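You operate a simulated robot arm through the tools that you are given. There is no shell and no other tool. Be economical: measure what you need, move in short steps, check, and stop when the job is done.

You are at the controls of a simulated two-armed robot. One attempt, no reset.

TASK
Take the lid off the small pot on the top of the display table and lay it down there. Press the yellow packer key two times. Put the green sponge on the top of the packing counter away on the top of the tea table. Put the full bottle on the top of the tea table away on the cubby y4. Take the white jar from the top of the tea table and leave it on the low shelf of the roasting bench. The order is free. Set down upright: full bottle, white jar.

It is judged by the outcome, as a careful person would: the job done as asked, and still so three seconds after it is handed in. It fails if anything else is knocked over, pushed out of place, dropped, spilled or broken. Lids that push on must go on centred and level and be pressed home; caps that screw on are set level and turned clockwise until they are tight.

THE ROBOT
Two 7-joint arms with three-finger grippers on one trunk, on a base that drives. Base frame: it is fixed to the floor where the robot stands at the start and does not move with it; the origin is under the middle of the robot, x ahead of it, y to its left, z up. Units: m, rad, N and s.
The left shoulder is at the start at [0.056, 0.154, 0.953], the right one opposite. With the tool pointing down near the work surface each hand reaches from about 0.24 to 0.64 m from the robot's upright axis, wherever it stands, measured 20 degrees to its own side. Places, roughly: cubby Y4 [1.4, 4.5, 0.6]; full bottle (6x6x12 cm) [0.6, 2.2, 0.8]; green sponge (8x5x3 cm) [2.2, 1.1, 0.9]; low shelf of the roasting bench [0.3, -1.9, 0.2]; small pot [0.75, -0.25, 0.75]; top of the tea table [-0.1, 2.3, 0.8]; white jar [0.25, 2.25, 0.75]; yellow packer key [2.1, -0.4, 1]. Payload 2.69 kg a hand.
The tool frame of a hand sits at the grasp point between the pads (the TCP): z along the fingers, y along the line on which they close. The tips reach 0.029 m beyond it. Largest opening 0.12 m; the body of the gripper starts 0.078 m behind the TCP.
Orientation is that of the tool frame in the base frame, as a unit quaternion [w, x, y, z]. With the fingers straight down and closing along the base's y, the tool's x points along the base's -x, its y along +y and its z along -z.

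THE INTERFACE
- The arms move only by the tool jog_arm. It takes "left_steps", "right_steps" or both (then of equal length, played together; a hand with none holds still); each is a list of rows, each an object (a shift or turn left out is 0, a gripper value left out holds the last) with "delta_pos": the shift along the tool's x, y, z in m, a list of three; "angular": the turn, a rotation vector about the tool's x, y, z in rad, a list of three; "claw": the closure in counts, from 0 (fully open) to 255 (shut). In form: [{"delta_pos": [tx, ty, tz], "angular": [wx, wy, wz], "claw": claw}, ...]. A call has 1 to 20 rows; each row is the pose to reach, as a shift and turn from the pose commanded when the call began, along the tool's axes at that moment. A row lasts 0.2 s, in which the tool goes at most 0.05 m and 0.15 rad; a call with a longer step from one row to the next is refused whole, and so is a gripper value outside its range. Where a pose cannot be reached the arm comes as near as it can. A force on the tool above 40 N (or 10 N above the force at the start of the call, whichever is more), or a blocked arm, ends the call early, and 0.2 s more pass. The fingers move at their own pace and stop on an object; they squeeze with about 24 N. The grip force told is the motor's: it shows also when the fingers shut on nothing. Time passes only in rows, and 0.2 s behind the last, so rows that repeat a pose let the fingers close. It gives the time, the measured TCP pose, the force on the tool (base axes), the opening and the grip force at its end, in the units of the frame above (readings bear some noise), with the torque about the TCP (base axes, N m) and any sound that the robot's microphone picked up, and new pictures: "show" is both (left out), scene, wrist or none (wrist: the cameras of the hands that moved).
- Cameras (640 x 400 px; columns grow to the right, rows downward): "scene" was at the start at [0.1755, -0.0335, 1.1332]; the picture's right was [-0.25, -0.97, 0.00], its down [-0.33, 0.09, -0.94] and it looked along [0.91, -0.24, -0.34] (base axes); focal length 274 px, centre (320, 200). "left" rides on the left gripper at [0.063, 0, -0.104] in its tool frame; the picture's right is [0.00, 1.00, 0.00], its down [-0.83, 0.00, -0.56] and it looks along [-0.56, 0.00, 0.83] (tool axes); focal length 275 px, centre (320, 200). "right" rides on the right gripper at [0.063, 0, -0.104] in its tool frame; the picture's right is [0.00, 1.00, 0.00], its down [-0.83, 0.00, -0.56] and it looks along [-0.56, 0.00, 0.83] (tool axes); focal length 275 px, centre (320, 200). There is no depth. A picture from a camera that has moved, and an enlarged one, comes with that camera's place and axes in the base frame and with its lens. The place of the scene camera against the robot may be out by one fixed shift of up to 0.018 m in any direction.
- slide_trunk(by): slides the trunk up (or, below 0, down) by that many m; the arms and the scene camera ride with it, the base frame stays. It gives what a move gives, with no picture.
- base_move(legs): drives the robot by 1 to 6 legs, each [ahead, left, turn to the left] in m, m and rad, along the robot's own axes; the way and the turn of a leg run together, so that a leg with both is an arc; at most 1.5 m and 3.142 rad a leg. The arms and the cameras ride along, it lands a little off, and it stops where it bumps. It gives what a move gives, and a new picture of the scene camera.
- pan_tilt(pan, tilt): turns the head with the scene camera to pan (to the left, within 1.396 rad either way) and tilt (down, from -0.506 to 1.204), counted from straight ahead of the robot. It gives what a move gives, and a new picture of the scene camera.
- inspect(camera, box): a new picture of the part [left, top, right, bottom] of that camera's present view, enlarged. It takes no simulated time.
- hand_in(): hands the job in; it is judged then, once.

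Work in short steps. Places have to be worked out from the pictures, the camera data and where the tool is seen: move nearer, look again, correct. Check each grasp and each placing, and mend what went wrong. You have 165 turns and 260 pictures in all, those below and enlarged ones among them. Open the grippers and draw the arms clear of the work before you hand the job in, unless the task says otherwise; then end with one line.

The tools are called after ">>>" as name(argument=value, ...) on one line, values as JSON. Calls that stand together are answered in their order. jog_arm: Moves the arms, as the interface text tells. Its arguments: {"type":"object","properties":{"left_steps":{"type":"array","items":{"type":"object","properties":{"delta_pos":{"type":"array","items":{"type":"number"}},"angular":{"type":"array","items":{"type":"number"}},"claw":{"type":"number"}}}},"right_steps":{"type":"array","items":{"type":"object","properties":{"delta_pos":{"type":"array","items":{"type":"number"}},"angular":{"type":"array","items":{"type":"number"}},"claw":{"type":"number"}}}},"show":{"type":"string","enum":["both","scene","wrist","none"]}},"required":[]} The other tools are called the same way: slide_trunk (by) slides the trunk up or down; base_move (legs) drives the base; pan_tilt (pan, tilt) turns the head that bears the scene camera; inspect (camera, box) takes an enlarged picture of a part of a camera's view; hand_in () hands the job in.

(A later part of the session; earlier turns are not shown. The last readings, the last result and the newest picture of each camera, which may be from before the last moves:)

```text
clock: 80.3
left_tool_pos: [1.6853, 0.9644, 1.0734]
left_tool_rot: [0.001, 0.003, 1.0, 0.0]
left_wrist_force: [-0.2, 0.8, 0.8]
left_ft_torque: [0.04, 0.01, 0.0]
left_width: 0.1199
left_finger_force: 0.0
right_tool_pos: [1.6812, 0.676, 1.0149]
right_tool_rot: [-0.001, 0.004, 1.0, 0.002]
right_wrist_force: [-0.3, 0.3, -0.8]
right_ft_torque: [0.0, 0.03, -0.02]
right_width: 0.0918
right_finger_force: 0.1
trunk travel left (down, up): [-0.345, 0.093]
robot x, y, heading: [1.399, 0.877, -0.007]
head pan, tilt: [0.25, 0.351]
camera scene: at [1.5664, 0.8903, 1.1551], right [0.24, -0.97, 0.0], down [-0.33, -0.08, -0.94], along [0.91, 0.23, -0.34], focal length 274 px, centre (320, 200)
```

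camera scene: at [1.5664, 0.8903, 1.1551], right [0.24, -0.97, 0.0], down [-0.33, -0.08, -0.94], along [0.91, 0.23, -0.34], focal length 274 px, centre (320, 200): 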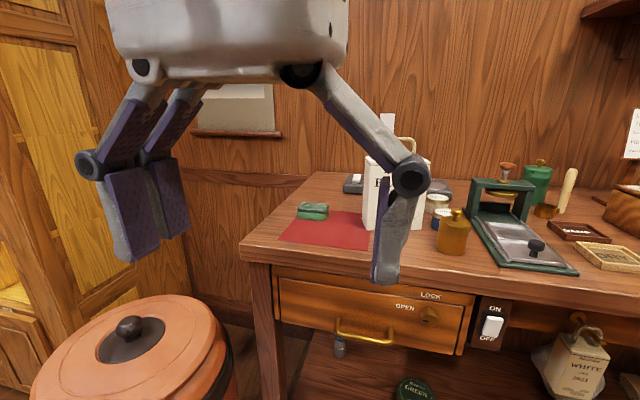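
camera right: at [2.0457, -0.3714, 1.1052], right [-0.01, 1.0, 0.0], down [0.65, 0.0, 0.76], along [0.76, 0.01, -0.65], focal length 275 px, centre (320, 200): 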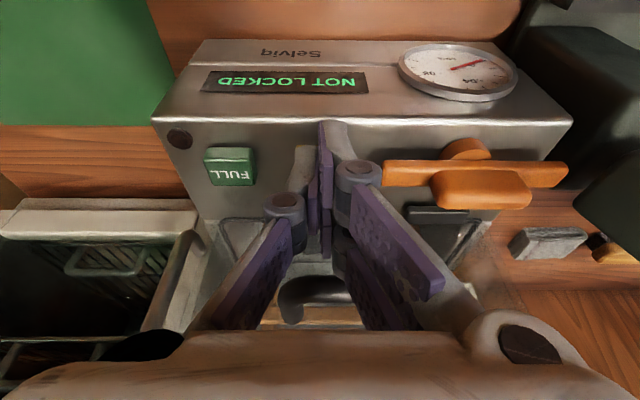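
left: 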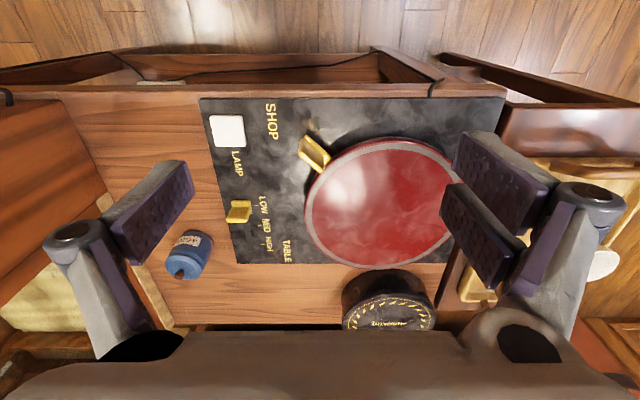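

The sponge is at about [2.158,1.075,0.9], long side along y. I drive 0.18 ahead and move the left hand over it for a wrist view.

>>> base_move(legs=[[0.18, 0, 0.007]])

>>> jog_arm(left_steps=[{"delta_pos": [-0.03, 0.02, 0.0]}, {"delta_pos": [-0.07, 0.04, 0.0]}, {"delta_pos": [-0.11, 0.06, 0.02]}, {"delta_pos": [-0.15, 0.08, 0.04]}, {"delta_pos": [-0.19, 0.1, 0.05]}, {"delta_pos": [-0.22, 0.11, 0.05]}])

```text
clock: 81.8
left_tool_pos: [1.8632, 0.9653, 1.0732]
left_tool_rot: [0.0, -0.002, 1.0, 0.0]
left_wrist_force: [-1.1, 0.2, -0.7]
left_ft_torque: [-0.04, 0.02, 0.0]
left_width: 0.1199
left_finger_force: 0.0
right_tool_pos: [1.8621, 0.6787, 1.0143]
right_tool_rot: [0.0, -0.001, 1.0, 0.002]
right_wrist_force: [1.4, 0.7, 0.6]
right_ft_torque: [-0.04, 0.04, -0.01]
right_width: 0.0918
right_finger_force: 0.0
trunk travel left (down, up): [-0.345, 0.093]
robot x, y, heading: [1.5777, 0.879, 0.004]
head pan, tilt: [0.25, 0.351]
camera scene: at [1.7452, 0.8918, 1.1549], right [0.25, -0.97, 0.0], down [-0.33, -0.09, -0.94], along [0.91, 0.24, -0.34], focal length 274 px, centre (320, 200)
```

scene: 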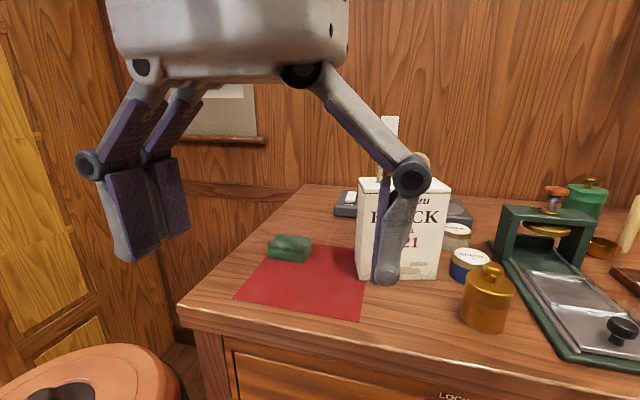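

```text
clock: 83.2
left_tool_pos: [2.0851, 1.076, 1.0225]
left_tool_rot: [0.001, -0.002, 1.0, 0.0]
left_wrist_force: [0.4, -0.7, -0.5]
left_ft_torque: [0.0, 0.01, -0.02]
left_width: 0.1202
left_finger_force: 0.0
right_tool_pos: [1.8624, 0.6784, 1.0148]
right_tool_rot: [0.0, -0.001, 1.0, 0.003]
right_wrist_force: [0.4, 0.2, 0.3]
right_ft_torque: [-0.02, 0.01, -0.04]
right_width: 0.0919
right_finger_force: 0.1
trunk travel left (down, up): [-0.345, 0.093]
robot x, y, heading: [1.5752, 0.8802, 0.005]
head pan, tilt: [0.25, 0.351]
camera scene: at [1.7449, 0.8916, 1.155], right [0.25, -0.97, 0.0], down [-0.33, -0.09, -0.94], along [0.91, 0.24, -0.34], focal length 274 px, centre (320, 200)
camera left: at [2.0234, 1.0764, 1.1276], right [0.0, 1.0, 0.0], down [0.83, 0.0, 0.56], along [0.56, 0.0, -0.83], focal length 275 px, centre (320, 200)
```

scene: 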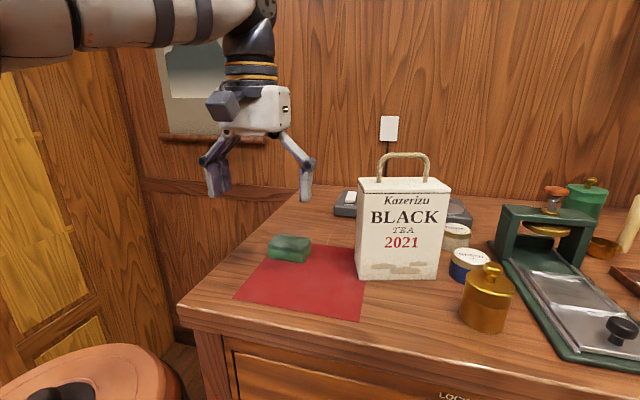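
left: 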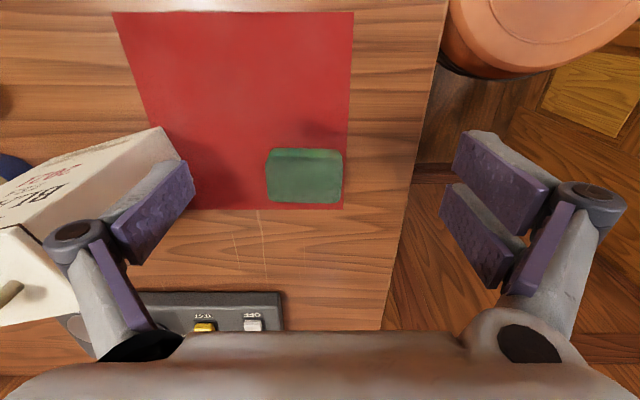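

The sponge's centre is at about [2.148,1.063] with its top near 0.91. I narrow the opening slightly and go down to z≈0.925.

>>> jog_arm(left_steps=[{"delta_pos": [-0.03, -0.006, 0.0], "claw": 35}, {"delta_pos": [-0.063, -0.013, 0.02]}, {"delta_pos": [-0.063, -0.013, 0.05]}, {"delta_pos": [-0.063, -0.013, 0.08]}, {"delta_pos": [-0.063, -0.013, 0.096]}])

```text
clock: 84.4
left_tool_pos: [2.1579, 1.0656, 0.9318]
left_tool_rot: [0.0, -0.002, 1.0, -0.001]
left_wrist_force: [0.1, -0.1, -0.6]
left_ft_torque: [-0.03, -0.02, 0.0]
left_width: 0.1035
left_finger_force: 0.0
left hand out of reach, approached as far as the arm can: row 2, 3, 4, 5
right_tool_pos: [1.8623, 0.6782, 1.0149]
right_tool_rot: [0.0, -0.002, 1.0, 0.002]
right_wrist_force: [0.0, 0.0, 0.3]
right_ft_torque: [-0.01, 0.03, -0.01]
right_width: 0.0916
right_finger_force: 0.0
trunk travel left (down, up): [-0.345, 0.093]
robot x, y, heading: [1.5744, 0.8767, 0.001]
head pan, tilt: [0.25, 0.351]
camera scene: at [1.7447, 0.8918, 1.155], right [0.25, -0.97, 0.0], down [-0.33, -0.09, -0.94], along [0.91, 0.24, -0.34], focal length 274 px, centre (320, 200)
camera left: at [2.0966, 1.065, 1.0362], right [0.0, 1.0, 0.0], down [0.83, 0.0, 0.56], along [0.56, 0.0, -0.83], focal length 275 px, centre (320, 200)
```

scene: 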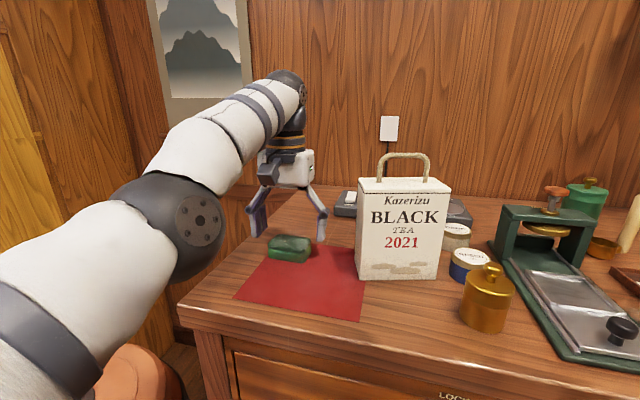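
left: 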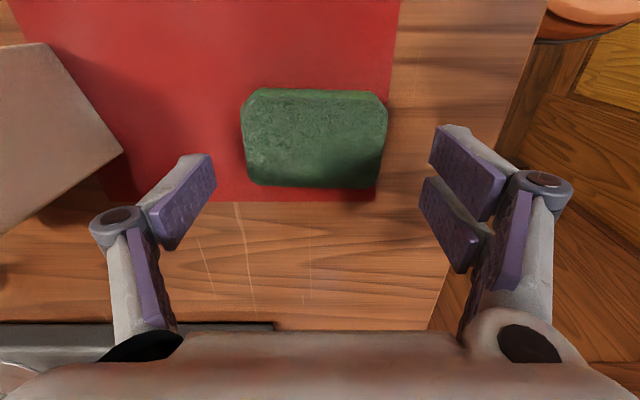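

The sponge is centred at about [2.146,1.063] between the fingers. I come back 1 cm and down a little further, checking before closing.

>>> jog_arm(left_steps=[{"delta_pos": [0.01, -0.002, 0.006]}, {"delta_pos": [0.01, -0.002, 0.01]}], show="wrist")

```text
clock: 85.0
left_tool_pos: [2.1597, 1.0609, 0.9268]
left_tool_rot: [-0.002, -0.001, 1.0, 0.0]
left_wrist_force: [0.0, 0.0, 0.0]
left_ft_torque: [-0.02, -0.01, -0.03]
left_width: 0.1036
left_finger_force: 0.2
left hand out of reach, approached as far as the arm can: row 1, 2
right_tool_pos: [1.863, 0.6797, 1.0144]
right_tool_rot: [0.0, -0.001, 1.0, 0.001]
right_wrist_force: [0.0, 0.5, 0.1]
right_ft_torque: [-0.02, 0.0, -0.04]
right_width: 0.0921
right_finger_force: 0.1
trunk travel left (down, up): [-0.345, 0.093]
robot x, y, heading: [1.5748, 0.8779, 0.008]
head pan, tilt: [0.25, 0.351]
camera left: at [2.0977, 1.0612, 1.0315], right [0.0, 1.0, 0.0], down [0.83, 0.0, 0.56], along [0.56, 0.0, -0.83], focal length 275 px, centre (320, 200)
```

left: 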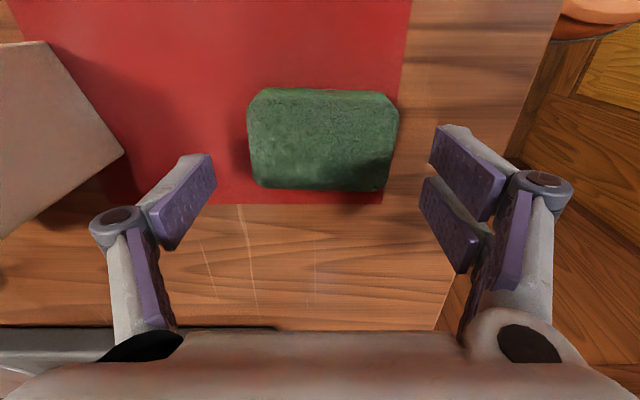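

The arm isn't following well here, so I use the base: back 0.013, then lower again.

>>> base_move(legs=[[-0.014, 0, 0]])

>>> jog_arm(left_steps=[{"delta_pos": [0.0, 0, 0.004]}, {"delta_pos": [0.0, 0, 0.008]}], show="wrist")

```text
clock: 85.8
left_tool_pos: [2.145, 1.061, 0.9265]
left_tool_rot: [0.0, -0.002, 1.0, 0.0]
left_wrist_force: [-0.7, -0.1, 0.5]
left_ft_torque: [-0.03, -0.07, -0.02]
left_width: 0.1032
left_finger_force: 0.1
right_tool_pos: [1.8479, 0.6797, 1.0167]
right_tool_rot: [0.0, -0.001, 1.0, 0.002]
right_wrist_force: [0.3, 0.4, 0.8]
right_ft_torque: [-0.03, 0.0, 0.0]
right_width: 0.0918
right_finger_force: 0.0
trunk travel left (down, up): [-0.345, 0.093]
robot x, y, heading: [1.5609, 0.8785, 0.003]
head pan, tilt: [0.25, 0.351]
camera scene: at [1.7301, 0.8917, 1.1552], right [0.25, -0.97, 0.0], down [-0.33, -0.09, -0.94], along [0.91, 0.24, -0.34], focal length 274 px, centre (320, 200)
```

scene: 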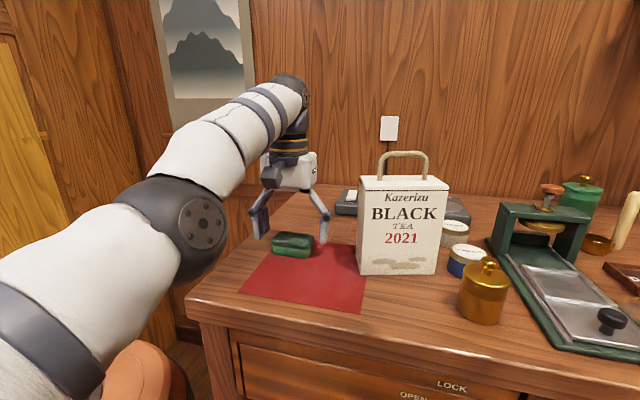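

```text
clock: 86.4
left_tool_pos: [2.1479, 1.0608, 0.9176]
left_tool_rot: [-0.002, -0.002, 1.0, -0.001]
left_wrist_force: [1.0, 0.5, 0.0]
left_ft_torque: [-0.02, 0.0, -0.02]
left_width: 0.1033
left_finger_force: 0.0
right_tool_pos: [1.8496, 0.6777, 1.0152]
right_tool_rot: [0.0, -0.001, 1.0, 0.002]
right_wrist_force: [0.6, 0.1, 0.3]
right_ft_torque: [-0.02, -0.01, 0.0]
right_width: 0.0918
right_finger_force: 0.0
trunk travel left (down, up): [-0.345, 0.093]
robot x, y, heading: [1.5629, 0.8746, 0.004]
head pan, tilt: [0.25, 0.351]
camera left: at [2.0864, 1.0608, 1.0235], right [0.0, 1.0, 0.0], down [0.83, 0.0, 0.55], along [0.55, 0.0, -0.83], focal length 275 px, centre (320, 200)
```

left: 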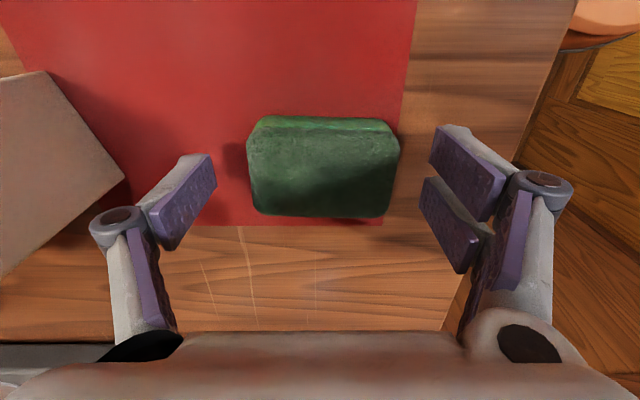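

The pad tips are only about level with the sponge's top. I lower further in small steps until near the counter.

>>> jog_arm(left_steps=[{"delta_pos": [0.0, 0.004, 0.005]}, {"delta_pos": [0.0, 0.005, 0.01]}, {"delta_pos": [0.0, 0.005, 0.015]}, {"delta_pos": [0.0, 0.005, 0.019]}], show="wrist")

```text
clock: 87.4
left_tool_pos: [2.153, 1.0644, 0.9002]
left_tool_rot: [-0.001, -0.002, 1.0, 0.0]
left_wrist_force: [-0.4, -0.4, 0.1]
left_ft_torque: [-0.03, 0.03, 0.02]
left_width: 0.1039
left_finger_force: 0.0
left hand out of reach, approached as far as the arm can: row 1, 2, 3, 4
right_tool_pos: [1.8481, 0.6787, 1.0151]
right_tool_rot: [0.0, -0.001, 1.0, 0.001]
right_wrist_force: [-0.1, 0.1, 0.1]
right_ft_torque: [-0.02, 0.01, 0.01]
right_width: 0.0917
right_finger_force: 0.0
trunk travel left (down, up): [-0.345, 0.093]
robot x, y, heading: [1.5636, 0.8785, 0.005]
head pan, tilt: [0.25, 0.351]
camera left: at [2.0918, 1.0657, 1.0057], right [0.0, 1.0, 0.0], down [0.83, 0.0, 0.55], along [0.55, 0.0, -0.83], focal length 275 px, centre (320, 200)
```

left: 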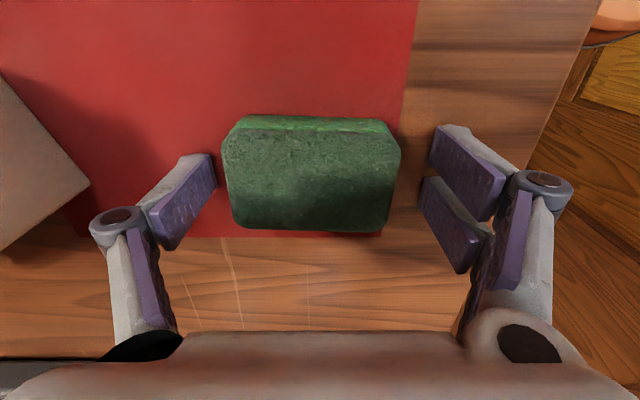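

The pads now straddle the sponge. I close on it and lift gently.

>>> jog_arm(left_steps=[{"delta_pos": [0, -0.003, 0], "claw": 120}, {"delta_pos": [0, -0.003, 0], "claw": 255}, {"delta_pos": [0, -0.003, 0]}, {"delta_pos": [0, -0.003, 0]}, {"delta_pos": [0, -0.003, -0.02]}, {"delta_pos": [0, -0.003, -0.05]}, {"delta_pos": [0, -0.003, -0.08]}])

```text
clock: 88.3
left_tool_pos: [2.1532, 1.064, 0.9055]
left_tool_rot: [0.005, -0.003, 1.0, 0.0]
left_wrist_force: [-4.5, -0.6, 16.6]
left_ft_torque: [0.08, 0.41, -0.01]
left_width: 0.068
left_finger_force: 23.9
right_tool_pos: [1.847, 0.6778, 1.0149]
right_tool_rot: [-0.001, -0.001, 1.0, 0.002]
right_wrist_force: [-0.5, 0.2, -0.4]
right_ft_torque: [-0.03, 0.02, 0.0]
right_width: 0.092
right_finger_force: 0.0
trunk travel left (down, up): [-0.345, 0.093]
robot x, y, heading: [1.5593, 0.8815, 0.007]
head pan, tilt: [0.25, 0.351]
stopped in row 4 (left hand): the force on the tool passed its limit at 41 N (the readings are from after the stop); the commanded pose is now the measured one
camera scene: at [1.7291, 0.8914, 1.1551], right [0.25, -0.97, 0.0], down [-0.33, -0.09, -0.94], along [0.91, 0.24, -0.34], focal length 274 px, centre (320, 200)
camera left: at [2.0899, 1.0628, 1.0104], right [0.0, 1.0, 0.0], down [0.83, 0.0, 0.56], along [0.56, 0.0, -0.83], focal length 275 px, centre (320, 200)
```

scene: 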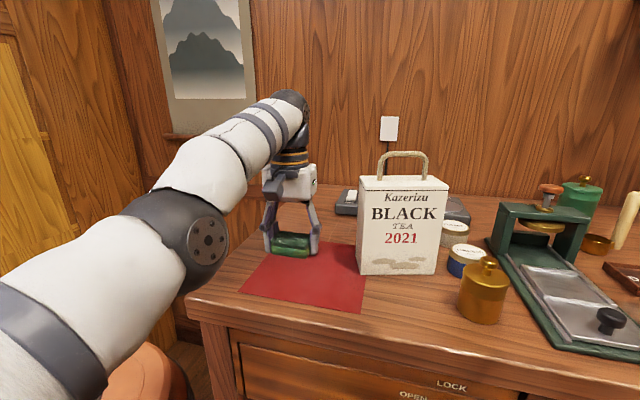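
left: 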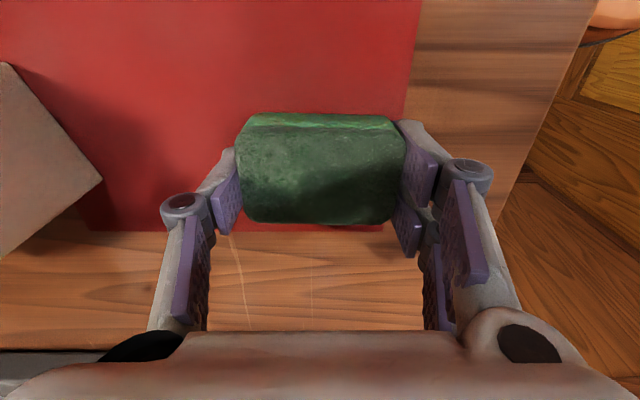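

The sponge is gripped (6.8 cm). The tips pressed on the counter a bit while closing, so I lift straight up.

>>> jog_arm(left_steps=[{"delta_pos": [0, 0, -0.02]}, {"delta_pos": [0, 0, -0.05]}, {"delta_pos": [0, 0, -0.09]}, {"delta_pos": [0.02, 0, -0.12]}])

```text
clock: 89.3
left_tool_pos: [2.1142, 1.0645, 1.0115]
left_tool_rot: [0.002, -0.002, 1.0, 0.0]
left_wrist_force: [0.1, -0.5, 0.3]
left_ft_torque: [-0.06, 0.0, 0.0]
left_width: 0.0679
left_finger_force: 24.3
left hand out of reach, approached as far as the arm can: row 1, 2, 3, 4
right_tool_pos: [1.8493, 0.6787, 1.0158]
right_tool_rot: [-0.002, -0.001, 1.0, 0.001]
right_wrist_force: [-0.1, 0.2, 0.5]
right_ft_torque: [-0.02, 0.01, -0.02]
right_width: 0.0918
right_finger_force: 0.1
trunk travel left (down, up): [-0.345, 0.093]
robot x, y, heading: [1.5591, 0.8773, 0.003]
head pan, tilt: [0.25, 0.351]
camera scene: at [1.7313, 0.8919, 1.1549], right [0.25, -0.97, 0.0], down [-0.33, -0.09, -0.94], along [0.91, 0.24, -0.34], focal length 274 px, centre (320, 200)
camera left: at [2.052, 1.0649, 1.1158], right [0.0, 1.0, 0.0], down [0.83, 0.0, 0.56], along [0.56, 0.0, -0.83], focal length 275 px, centre (320, 200)
```

scene: 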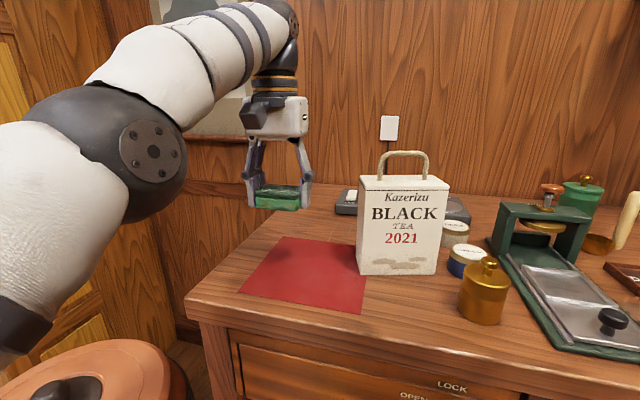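
left: 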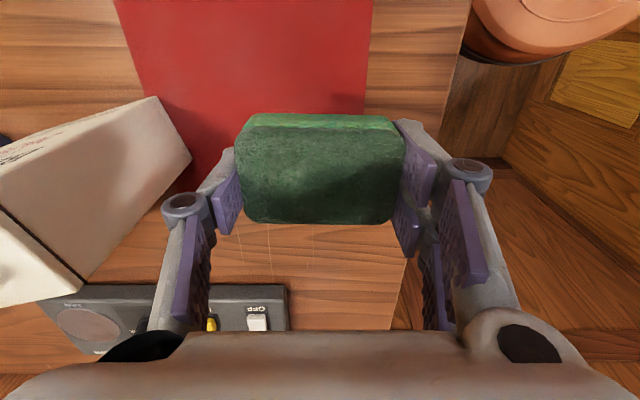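

The sponge is held. I back away from the counter, fold the left arm in, and turn to face the tea table side.

>>> base_move(legs=[[-0.4, 0, 0]])

>>> jog_arm(left_steps=[{"delta_pos": [0.04, -0.01, -0.01]}, {"delta_pos": [0.08, -0.02, -0.02]}, {"delta_pos": [0.12, -0.03, -0.03]}, {"delta_pos": [0.16, -0.04, -0.03]}, {"delta_pos": [0.2, -0.05, -0.03]}, {"delta_pos": [0.23, -0.06, -0.03]}], show="none")

>>> base_move(legs=[[0, 0, 1.57]])

>>> pan_tilt(pan=0.6, tilt=0.3)

```text
clock: 91.8
left_tool_pos: [1.7134, 1.0648, 1.0115]
left_tool_rot: [0.001, -0.005, 1.0, 0.001]
left_wrist_force: [0.3, -0.3, -0.2]
left_ft_torque: [-0.03, -0.06, 0.02]
left_width: 0.0677
left_finger_force: 23.9
right_tool_pos: [1.4498, 0.6776, 1.0146]
right_tool_rot: [0.0, -0.004, 1.0, 0.002]
right_wrist_force: [-0.2, -0.4, -0.8]
right_ft_torque: [-0.02, -0.03, -0.04]
right_width: 0.0919
right_finger_force: 0.0
trunk travel left (down, up): [-0.345, 0.093]
robot x, y, heading: [1.1572, 0.8706, 0.012]
head pan, tilt: [0.25, 0.351]
camera scene: at [1.3305, 0.8902, 1.1551], right [0.25, -0.97, 0.0], down [-0.33, -0.09, -0.94], along [0.91, 0.24, -0.34], focal length 274 px, centre (320, 200)
```

scene: 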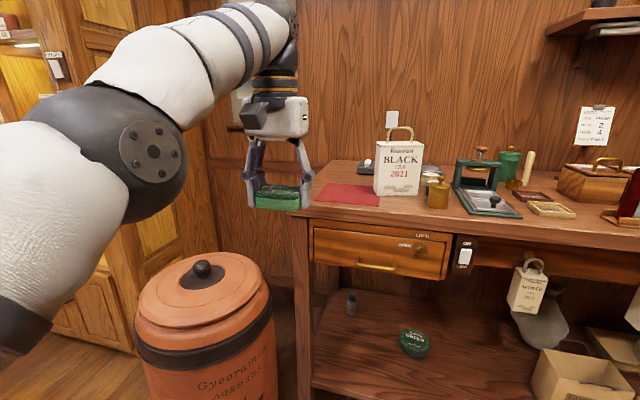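

```text
clock: 93.2
left_tool_pos: [1.6737, 1.0545, 1.0212]
left_tool_rot: [0.003, -0.005, 1.0, 0.001]
left_wrist_force: [0.9, -0.7, -0.8]
left_ft_torque: [0.01, 0.02, 0.01]
left_width: 0.0676
left_finger_force: 23.9
left hand out of reach, approached as far as the arm can: row 2, 3, 4, 5, 6
right_tool_pos: [1.4501, 0.6773, 1.0154]
right_tool_rot: [0.001, -0.003, 1.0, 0.002]
right_wrist_force: [0.2, 0.9, 0.0]
right_ft_torque: [0.01, -0.01, -0.02]
right_width: 0.0916
right_finger_force: 0.1
trunk travel left (down, up): [-0.345, 0.093]
robot x, y, heading: [1.16, 0.8784, 0.009]
head pan, tilt: [0.25, 0.351]
```

```text
clock: 97.4
left_tool_pos: [0.9873, 1.388, 1.0208]
left_tool_rot: [-0.002, 0.708, -0.707, -0.002]
left_wrist_force: [0.6, -0.3, -0.1]
left_ft_torque: [0.01, -0.02, -0.04]
left_width: 0.0674
left_finger_force: 24.1
right_tool_pos: [1.3625, 1.1605, 1.0143]
right_tool_rot: [-0.001, -0.706, 0.708, 0.001]
right_wrist_force: [0.8, 0.0, -0.5]
right_ft_torque: [0.0, -0.06, -0.02]
right_width: 0.0921
right_finger_force: 0.2
trunk travel left (down, up): [-0.345, 0.093]
robot x, y, heading: [1.163, 0.8772, 1.567]
head pan, tilt: [0.25, 0.351]
camera scene: at [1.1387, 1.0351, 1.1551], right [0.97, 0.25, 0.0], down [0.09, -0.33, -0.94], along [-0.23, 0.91, -0.34], focal length 274 px, centre (320, 200)
```

scene: 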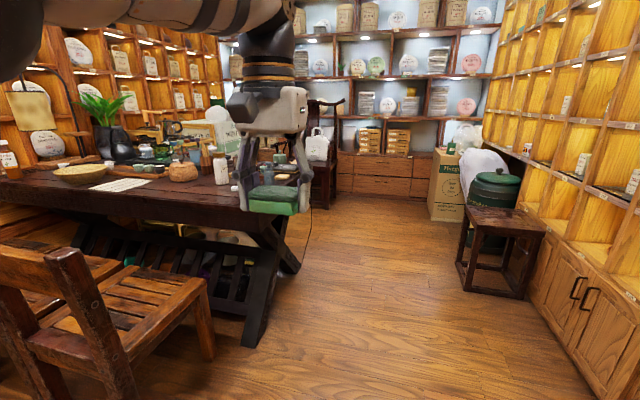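

```text
clock: 98.2
left_tool_pos: [0.988, 1.3881, 1.0216]
left_tool_rot: [-0.002, 0.708, -0.707, -0.003]
left_wrist_force: [-0.6, -0.8, 0.0]
left_ft_torque: [0.0, 0.02, 0.01]
left_width: 0.0675
left_finger_force: 24.0
right_tool_pos: [1.3623, 1.1604, 1.0138]
right_tool_rot: [0.002, 0.707, -0.707, -0.001]
right_wrist_force: [-0.1, -0.5, -0.9]
right_ft_torque: [-0.01, -0.01, 0.02]
right_width: 0.092
right_finger_force: 0.1
trunk travel left (down, up): [-0.345, 0.093]
robot x, y, heading: [1.1614, 0.8712, 1.57]
head pan, tilt: [0.6, 0.3]
camera scene: at [1.1091, 1.0219, 1.1598], right [0.83, 0.56, 0.0], down [0.17, -0.24, -0.96], along [-0.54, 0.79, -0.3], focal length 274 px, centre (320, 200)
```

scene: 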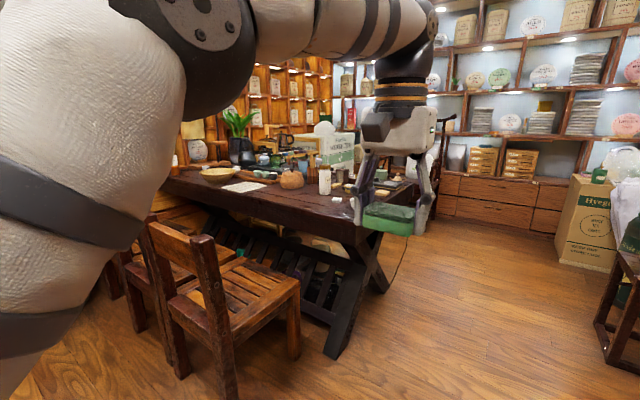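

The tea table's near end is clear of chairs. I zoom in on what is on it.

>>> inspect(camera="scene", box=[150, 100, 450, 270])

```text
2.13 times, centred on (300, 185) of scene
camera zoom: at [1.1091, 1.0219, 1.1598], right [0.83, 0.56, 0.0], down [0.17, -0.24, -0.96], along [-0.54, 0.79, -0.3], focal length 584 px, centre (363, 232)
```

zoom: 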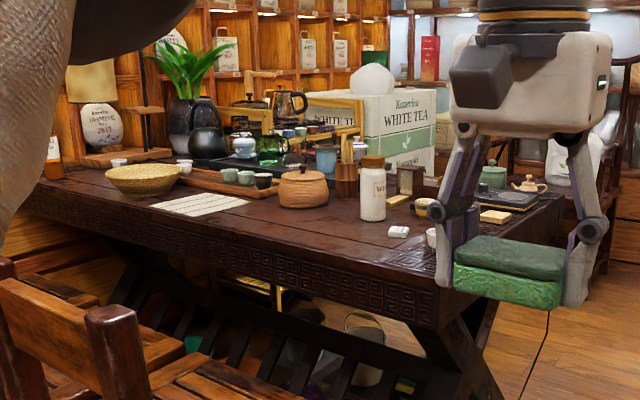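

White jar (gold cap) is near [0.33,2.2]; the bottle is hidden behind my hand. The table's end is at x≈0.67 with open floor, so I approach from there: drive to about [1.2,2.15], then face -x.

>>> base_move(legs=[[1.28, -0.05, 0], [0, 0, 1.57]])

>>> pan_tilt(pan=0, tilt=0.5)

```text
clock: 108.4
left_tool_pos: [0.711, 1.9581, 1.0212]
left_tool_rot: [0.0, 1.0, -0.003, -0.002]
left_wrist_force: [0.4, 0.2, -0.2]
left_ft_torque: [0.01, 0.02, 0.02]
left_width: 0.0676
left_finger_force: 24.5
right_tool_pos: [0.94, 2.3322, 1.0149]
right_tool_rot: [0.003, 1.0, -0.005, 0.0]
right_wrist_force: [1.1, 1.0, 0.3]
right_ft_torque: [0.01, 0.01, 0.03]
right_width: 0.0919
right_finger_force: 0.1
trunk travel left (down, up): [-0.345, 0.093]
robot x, y, heading: [1.2229, 2.1302, 3.131]
head pan, tilt: [0.6, 0.3]
camera scene: at [1.0667, 2.0681, 1.1598], right [-0.56, 0.83, 0.0], down [0.25, 0.17, -0.96], along [-0.79, -0.53, -0.3], focal length 274 px, centre (320, 200)
```

scene: 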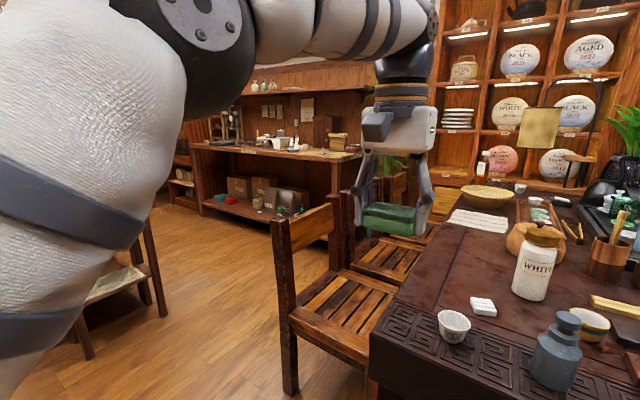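

```text
clock: 109.4
left_tool_pos: [0.7109, 1.958, 1.0216]
left_tool_rot: [0.0, 1.0, -0.003, -0.003]
left_wrist_force: [-0.8, 0.5, 0.2]
left_ft_torque: [0.02, 0.0, 0.02]
left_width: 0.0675
left_finger_force: 23.7
right_tool_pos: [0.9411, 2.3314, 1.0149]
right_tool_rot: [0.001, 1.0, -0.004, 0.0]
right_wrist_force: [-0.6, -0.3, 0.7]
right_ft_torque: [-0.02, -0.01, -0.02]
right_width: 0.0919
right_finger_force: 0.1
trunk travel left (down, up): [-0.345, 0.093]
robot x, y, heading: [1.2267, 2.1312, 3.133]
head pan, tilt: [0.0, 0.499]
camera scene: at [1.0532, 2.1209, 1.1414], right [0.01, 1.0, 0.0], down [0.48, 0.0, -0.88], along [-0.88, 0.01, -0.48], focal length 274 px, centre (320, 200)
```

scene: 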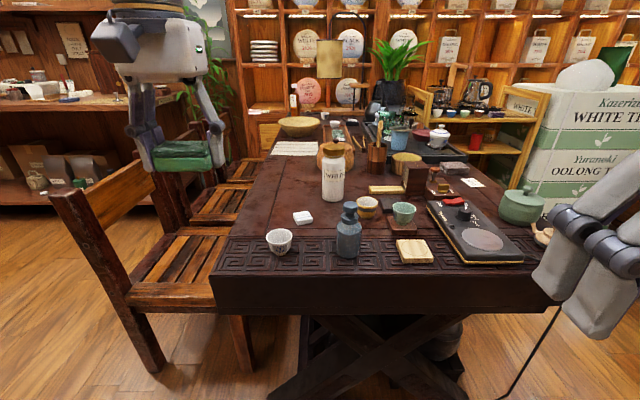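

The blue-grey stoppered bottle is at about [0.5,2.18] and the jar at about [0.34,2.15]. There's a free patch for the sponge at about [0.39,1.965] on the left side. I drive 0.24 ahead.

>>> base_move(legs=[[0.24, 0, 0.008]])

>>> inspect(camera="left", box=[0, 0, 640, 400])

```text
clock: 111.2
left_tool_pos: [0.4717, 1.956, 1.0223]
left_tool_rot: [0.0, 1.0, 0.0, -0.003]
left_wrist_force: [-0.5, -0.5, 0.2]
left_ft_torque: [-0.01, -0.01, 0.0]
left_width: 0.0675
left_finger_force: 23.7
right_tool_pos: [0.6999, 2.3318, 1.0153]
right_tool_rot: [0.002, 1.0, -0.002, 0.001]
right_wrist_force: [0.0, -0.6, 0.2]
right_ft_torque: [0.0, -0.06, -0.02]
right_width: 0.0916
right_finger_force: 0.0
trunk travel left (down, up): [-0.345, 0.093]
robot x, y, heading: [0.9846, 2.1288, 3.142]
head pan, tilt: [0.0, 0.499]
camera scene: at [0.8132, 2.121, 1.1413], right [0.0, 1.0, 0.0], down [0.48, 0.0, -0.88], along [-0.88, 0.0, -0.48], focal length 274 px, centre (320, 200)
```

scene: 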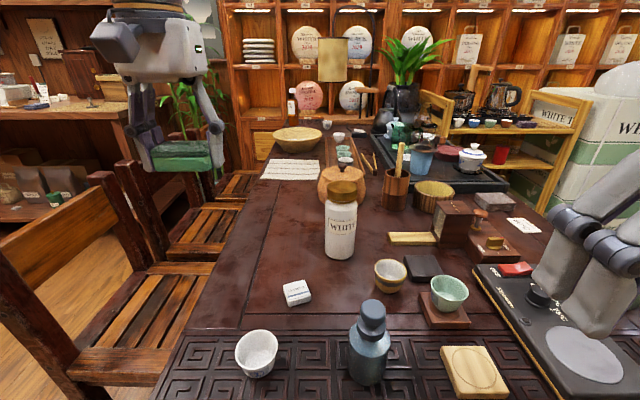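

```text
1.00 times, centred on (320, 200) of left (not enlarged: the box is as wide or as high as the picture)
camera zoom: at [0.5367, 1.9561, 1.1262], right [0.0, -1.0, 0.0], down [-0.83, 0.0, 0.56], along [-0.56, 0.0, -0.83], focal length 275 px, centre (320, 200)
```

zoom: 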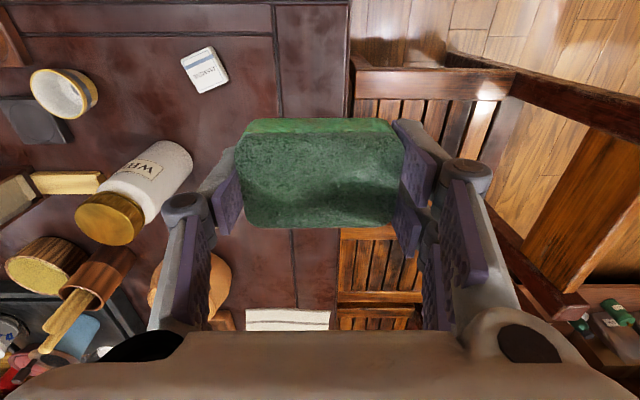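

The table's front edge is at y≈1.92. I move the sponge to [0.40,1.985] and lower to z≈0.81.

>>> jog_arm(left_steps=[{"delta_pos": [-0.035, -0.015, 0.01]}, {"delta_pos": [-0.07, -0.029, 0.03]}, {"delta_pos": [-0.07, -0.029, 0.07]}, {"delta_pos": [-0.07, -0.029, 0.11]}, {"delta_pos": [-0.07, -0.029, 0.15]}, {"delta_pos": [-0.07, -0.029, 0.19]}, {"delta_pos": [-0.07, -0.029, 0.21]}])

```text
clock: 112.8
left_tool_pos: [0.3797, 1.989, 0.8137]
left_tool_rot: [0.001, 1.0, 0.0, -0.002]
left_wrist_force: [0.8, 0.2, -0.6]
left_ft_torque: [0.0, 0.01, 0.02]
left_width: 0.0675
left_finger_force: 23.5
left hand out of reach, approached as far as the arm can: row 2, 3, 5, 6, 7
right_tool_pos: [0.6992, 2.332, 1.0146]
right_tool_rot: [0.001, 1.0, -0.002, 0.0]
right_wrist_force: [-0.3, -0.7, 0.0]
right_ft_torque: [0.0, -0.01, 0.04]
right_width: 0.0917
right_finger_force: 0.2
trunk travel left (down, up): [-0.345, 0.093]
robot x, y, heading: [0.9814, 2.1306, 3.137]
head pan, tilt: [0.0, 0.499]
camera scene: at [0.8137, 2.1209, 1.1414], right [0.0, 1.0, 0.0], down [0.48, 0.0, -0.88], along [-0.88, 0.0, -0.48], focal length 274 px, centre (320, 200)
camera left: at [0.4444, 1.9888, 0.9192], right [0.0, -1.0, 0.0], down [-0.83, 0.0, 0.56], along [-0.56, 0.0, -0.83], focal length 275 px, centre (320, 200)
```

scene: 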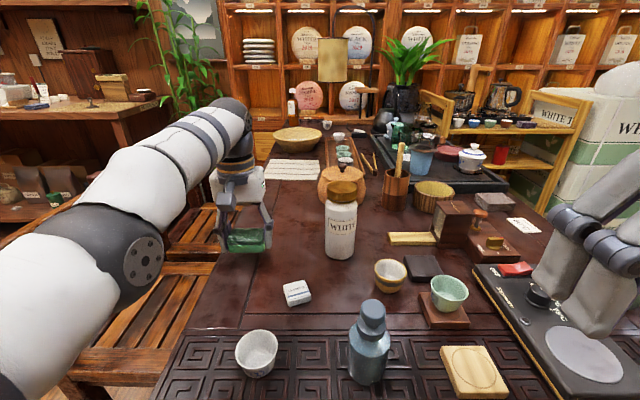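
left: 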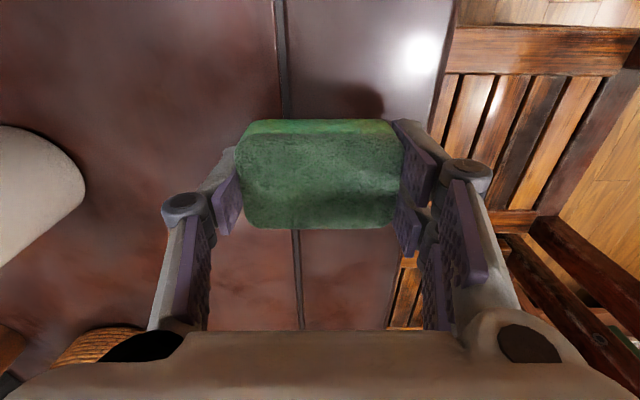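

The sponge is over the table with margin to the edge. I lower slowly to contact.

>>> jog_arm(left_steps=[{"delta_pos": [0, 0, 0.01]}, {"delta_pos": [0, 0, 0.018]}, {"delta_pos": [0, 0, 0.024]}, {"delta_pos": [0, 0, 0.03]}, {"delta_pos": [0, 0, 0.036]}, {"delta_pos": [0, 0, 0.042]}, {"delta_pos": [0, 0, 0.048]}], show="wrist")

```text
clock: 114.1
left_tool_pos: [0.3766, 1.9884, 0.7858]
left_tool_rot: [0.001, 1.0, 0.002, -0.009]
left_wrist_force: [13.2, -0.3, 23.4]
left_ft_torque: [-0.38, -0.74, 0.34]
left_width: 0.0678
left_finger_force: 23.9
left hand out of reach, approached as far as the arm can: row 5, 6
right_tool_pos: [0.7022, 2.3305, 1.0166]
right_tool_rot: [0.002, 1.0, 0.0, -0.001]
right_wrist_force: [0.6, 0.4, 0.1]
right_ft_torque: [0.01, -0.01, -0.03]
right_width: 0.0918
right_finger_force: 0.0
trunk travel left (down, up): [-0.345, 0.093]
robot x, y, heading: [0.9848, 2.1295, 3.141]
head pan, tilt: [0.0, 0.499]
stopped in row 6 (left hand): the force on the tool passed its limit at 46 N (the readings are from after the stop); the commanded pose is now the measured one
camera left: at [0.4435, 1.9884, 0.8901], right [0.0, -1.0, 0.0], down [-0.82, 0.0, 0.57], along [-0.57, 0.0, -0.82], focal length 275 px, centre (320, 200)
```

left: 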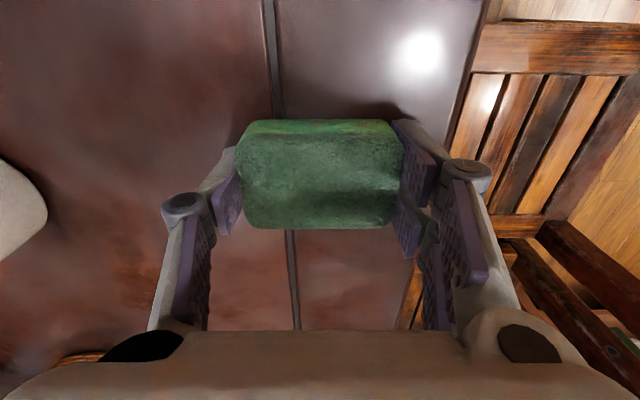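

It rests on the table. I open the fingers and rise.

>>> jog_arm(left_steps=[{"delta_pos": [0, 0, -0.003]}, {"delta_pos": [0, 0, -0.004], "claw": 70}, {"delta_pos": [0, 0, -0.006], "claw": 70}, {"delta_pos": [0, 0, -0.04]}, {"delta_pos": [0, 0, -0.09]}, {"delta_pos": [0, 0, -0.14]}, {"delta_pos": [0.03, 0, -0.18]}, {"delta_pos": [0.06, 0, -0.21]}])

```text
clock: 115.9
left_tool_pos: [0.4302, 1.9888, 0.9953]
left_tool_rot: [0.001, 1.0, 0.001, -0.006]
left_wrist_force: [-0.7, -0.1, -1.0]
left_ft_torque: [0.01, 0.0, 0.01]
left_width: 0.0867
left_finger_force: 0.1
left hand out of reach, approached as far as the arm can: row 5, 6, 7, 8
right_tool_pos: [0.7001, 2.3321, 1.0151]
right_tool_rot: [0.002, 1.0, -0.001, 0.001]
right_wrist_force: [-0.2, -0.3, 0.1]
right_ft_torque: [0.01, -0.02, 0.02]
right_width: 0.0918
right_finger_force: 0.1
trunk travel left (down, up): [-0.345, 0.093]
robot x, y, heading: [0.9826, 2.1293, 3.143]
head pan, tilt: [0.0, 0.499]
camera scene: at [0.8143, 2.1211, 1.1415], right [0.0, 1.0, 0.0], down [0.48, 0.0, -0.88], along [-0.88, 0.0, -0.48], focal length 274 px, centre (320, 200)
camera left: at [0.4959, 1.9885, 1.0989], right [0.0, -1.0, 0.0], down [-0.82, 0.0, 0.57], along [-0.57, 0.0, -0.82], focal length 275 px, centre (320, 200)
```

scene: 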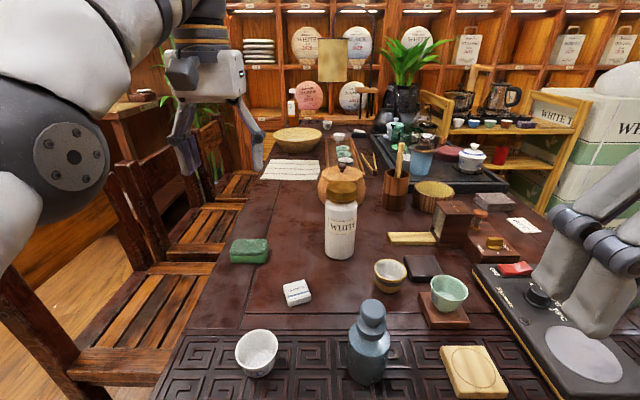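
left: 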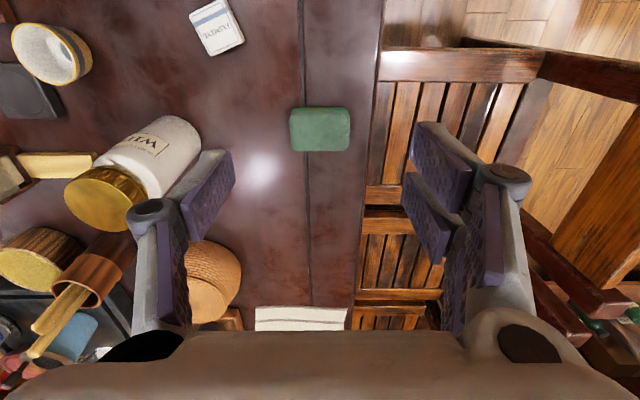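

The sponge lies on the table and nothing else moved. Before grasping the bottle I look toward cubby Y4 to plan the grip.

>>> pan_tilt(pan=-1.39, tilt=0.15)

```text
clock: 117.4
left_tool_pos: [0.4291, 1.9885, 0.9933]
left_tool_rot: [0.001, 1.0, 0.0, -0.006]
left_wrist_force: [0.1, -0.6, -0.8]
left_ft_torque: [-0.02, 0.02, 0.01]
left_width: 0.0871
left_finger_force: 0.1
right_tool_pos: [0.6993, 2.3313, 1.0161]
right_tool_rot: [0.002, 1.0, 0.0, 0.0]
right_wrist_force: [-0.4, 0.5, -0.2]
right_ft_torque: [0.02, 0.01, 0.0]
right_width: 0.0916
right_finger_force: 0.1
trunk travel left (down, up): [-0.345, 0.093]
robot x, y, heading: [0.9883, 2.1299, 3.14]
head pan, tilt: [-1.389, 0.15]
camera scene: at [0.8882, 2.212, 1.1738], right [0.98, 0.18, 0.0], down [0.03, -0.15, -0.99], along [-0.18, 0.97, -0.15], focal length 274 px, centre (320, 200)
```

scene: 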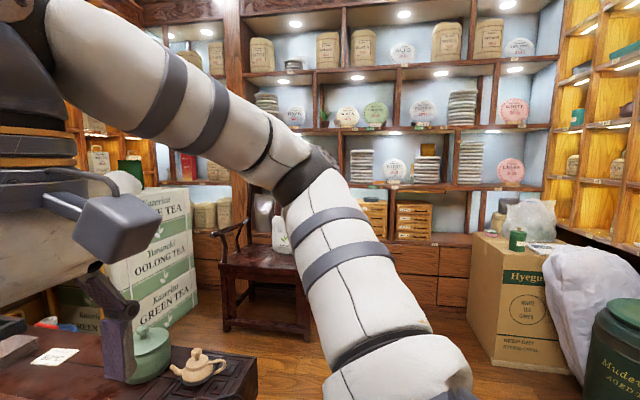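

>>> inspect(camera="scene", box=[340, 170, 560, 290])

```text
2.91 times, centred on (450, 230) of scene
camera zoom: at [0.8882, 2.212, 1.1738], right [0.98, 0.18, 0.0], down [0.03, -0.15, -0.99], along [-0.18, 0.97, -0.15], focal length 796 px, centre (-58, 113)
```

zoom: 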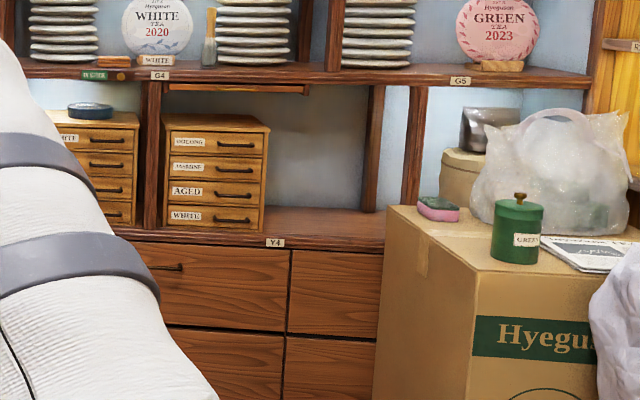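

Cubby Y4 is the wide low cell: drawers fill its left part and there is free room on its right. A hand tilted about 60° forward will suit it. I'll take the bottle with the right hand: back up 0.1, look down, then tilt the right hand.

>>> base_move(legs=[[-0.1, 0, 0]])

>>> jog_arm(right_steps=[{"delta_pos": [-0.02, 0.02, 0.0], "angular": [0, -0.14, 0], "claw": 30}, {"delta_pos": [-0.04, 0.05, 0.0], "angular": [0, -0.28, 0]}, {"delta_pos": [-0.06, 0.08, 0.0], "angular": [0, -0.42, 0]}, {"delta_pos": [-0.08, 0.11, 0.01], "angular": [0, -0.56, 0]}, {"delta_pos": [-0.1, 0.14, 0.02], "angular": [0, -0.7, 0]}, {"delta_pos": [-0.12, 0.16, 0.03], "angular": [0, -0.84, 0]}, {"delta_pos": [-0.12, 0.165, 0.04], "angular": [0, -0.98, 0]}, {"delta_pos": [-0.12, 0.165, 0.05], "angular": [0, -1.047, 0]}], show="wrist")

>>> pan_tilt(pan=0, tilt=0.6)

```text
clock: 118.6
left_tool_pos: [0.5297, 1.9878, 0.9944]
left_tool_rot: [0.001, 1.0, 0.001, -0.007]
left_wrist_force: [-0.5, -0.5, 0.7]
left_ft_torque: [-0.01, 0.04, 0.01]
left_width: 0.0871
left_finger_force: 0.0
right_tool_pos: [0.7999, 2.3319, 1.0155]
right_tool_rot: [0.002, 1.0, -0.002, 0.0]
right_wrist_force: [0.3, 0.2, -0.3]
right_ft_torque: [0.02, 0.03, 0.02]
right_width: 0.092
right_finger_force: 0.1
trunk travel left (down, up): [-0.345, 0.093]
robot x, y, heading: [1.0855, 2.1301, 3.143]
head pan, tilt: [-1.389, 0.15]
camera scene: at [0.9885, 2.2119, 1.1739], right [0.98, 0.18, 0.0], down [0.03, -0.15, -0.99], along [-0.18, 0.97, -0.15], focal length 274 px, centre (320, 200)
```

scene: 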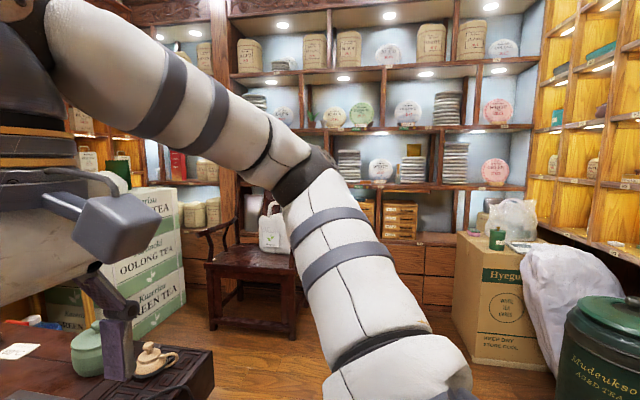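

```text
clock: 120.4
left_tool_pos: [0.5294, 1.988, 0.9934]
left_tool_rot: [0.0, 1.0, -0.001, -0.006]
left_wrist_force: [0.0, -0.1, -0.1]
left_ft_torque: [0.01, -0.03, -0.02]
left_width: 0.087
left_finger_force: 0.0
right_tool_pos: [0.6786, 2.1647, 0.9642]
right_tool_rot: [0.001, 0.865, -0.002, -0.501]
right_wrist_force: [0.3, 0.9, 0.9]
right_ft_torque: [0.0, 0.03, 0.01]
right_width: 0.1057
right_finger_force: 0.1
trunk travel left (down, up): [-0.345, 0.093]
robot x, y, heading: [1.085, 2.1319, 3.142]
head pan, tilt: [-1.389, 0.15]
camera right: at [0.8004, 2.1643, 0.9635], right [0.0, -1.0, 0.0], down [0.07, 0.0, 1.0], along [-1.0, 0.0, 0.07], focal length 275 px, centre (320, 200)
```

right: 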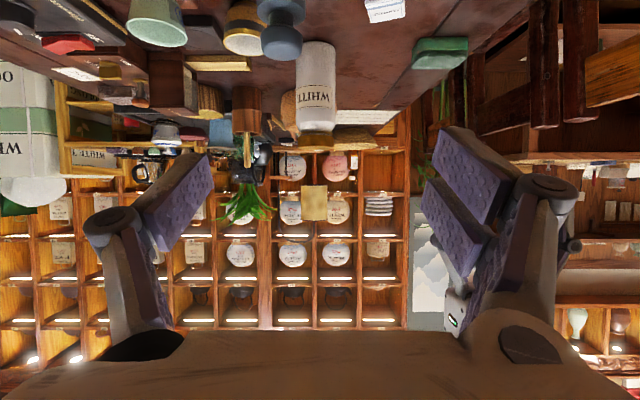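

```text
clock: 121.9
left_tool_pos: [0.5289, 1.9886, 0.9944]
left_tool_rot: [0.001, 1.0, -0.001, -0.007]
left_wrist_force: [-0.4, -0.8, 0.9]
left_ft_torque: [0.02, -0.02, 0.0]
left_width: 0.0872
left_finger_force: 0.1
right_tool_pos: [0.6794, 2.1649, 0.9656]
right_tool_rot: [0.001, 0.867, -0.002, -0.499]
right_wrist_force: [-0.7, 0.7, 0.5]
right_ft_torque: [0.03, -0.03, 0.0]
right_width: 0.1059
right_finger_force: 0.1
trunk travel left (down, up): [-0.345, 0.093]
robot x, y, heading: [1.0867, 2.1317, 3.138]
head pan, tilt: [0.0, 0.6]
camera scene: at [0.9159, 2.1209, 1.1323], right [0.0, 1.0, 0.0], down [0.56, 0.0, -0.83], along [-0.83, 0.0, -0.56], focal length 274 px, centre (320, 200)
```

scene: 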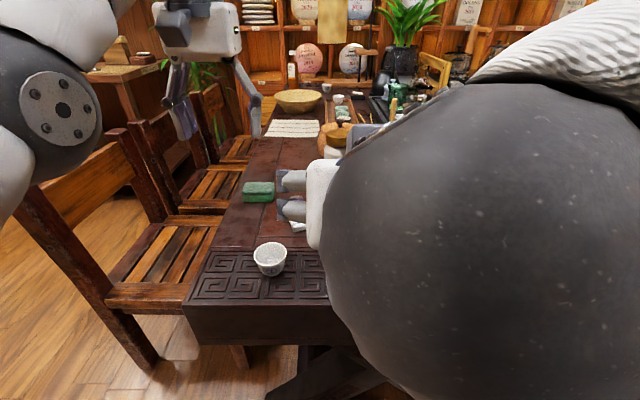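

The wrist view shows the bottle at about [0.60,2.19]. I lower the tilted hand in front of the table end so that the bottle comes into view between the fingers.

>>> jog_arm(right_steps=[{"delta_pos": [0.03, -0.006, 0.0]}, {"delta_pos": [0.06, -0.012, 0.0]}, {"delta_pos": [0.09, -0.018, 0.01]}, {"delta_pos": [0.12, -0.025, 0.02]}, {"delta_pos": [0.1326, -0.025, 0.03]}], show="wrist")

```text
clock: 123.1
left_tool_pos: [0.5289, 1.9879, 0.9943]
left_tool_rot: [0.001, 1.0, 0.0, -0.006]
left_wrist_force: [0.6, 0.0, 0.7]
left_ft_torque: [0.02, 0.03, -0.03]
left_width: 0.0871
left_finger_force: 0.0
right_tool_pos: [0.7039, 2.1708, 0.8346]
right_tool_rot: [-0.001, 0.866, -0.003, -0.5]
right_wrist_force: [-0.5, -0.7, -0.3]
right_ft_torque: [-0.02, -0.01, 0.03]
right_width: 0.1058
right_finger_force: 0.0
right hand out of reach, approached as far as the arm can: row 2, 3, 4, 5
trunk travel left (down, up): [-0.345, 0.093]
robot x, y, heading: [1.089, 2.1305, 3.142]
head pan, tilt: [0.0, 0.6]
camera right: at [0.8263, 2.1701, 0.831], right [0.0, -1.0, 0.0], down [0.07, 0.0, 1.0], along [-1.0, 0.0, 0.07], focal length 275 px, centre (320, 200)
```

right: 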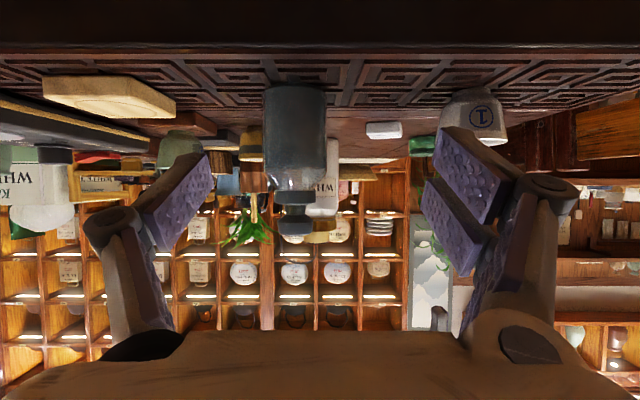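

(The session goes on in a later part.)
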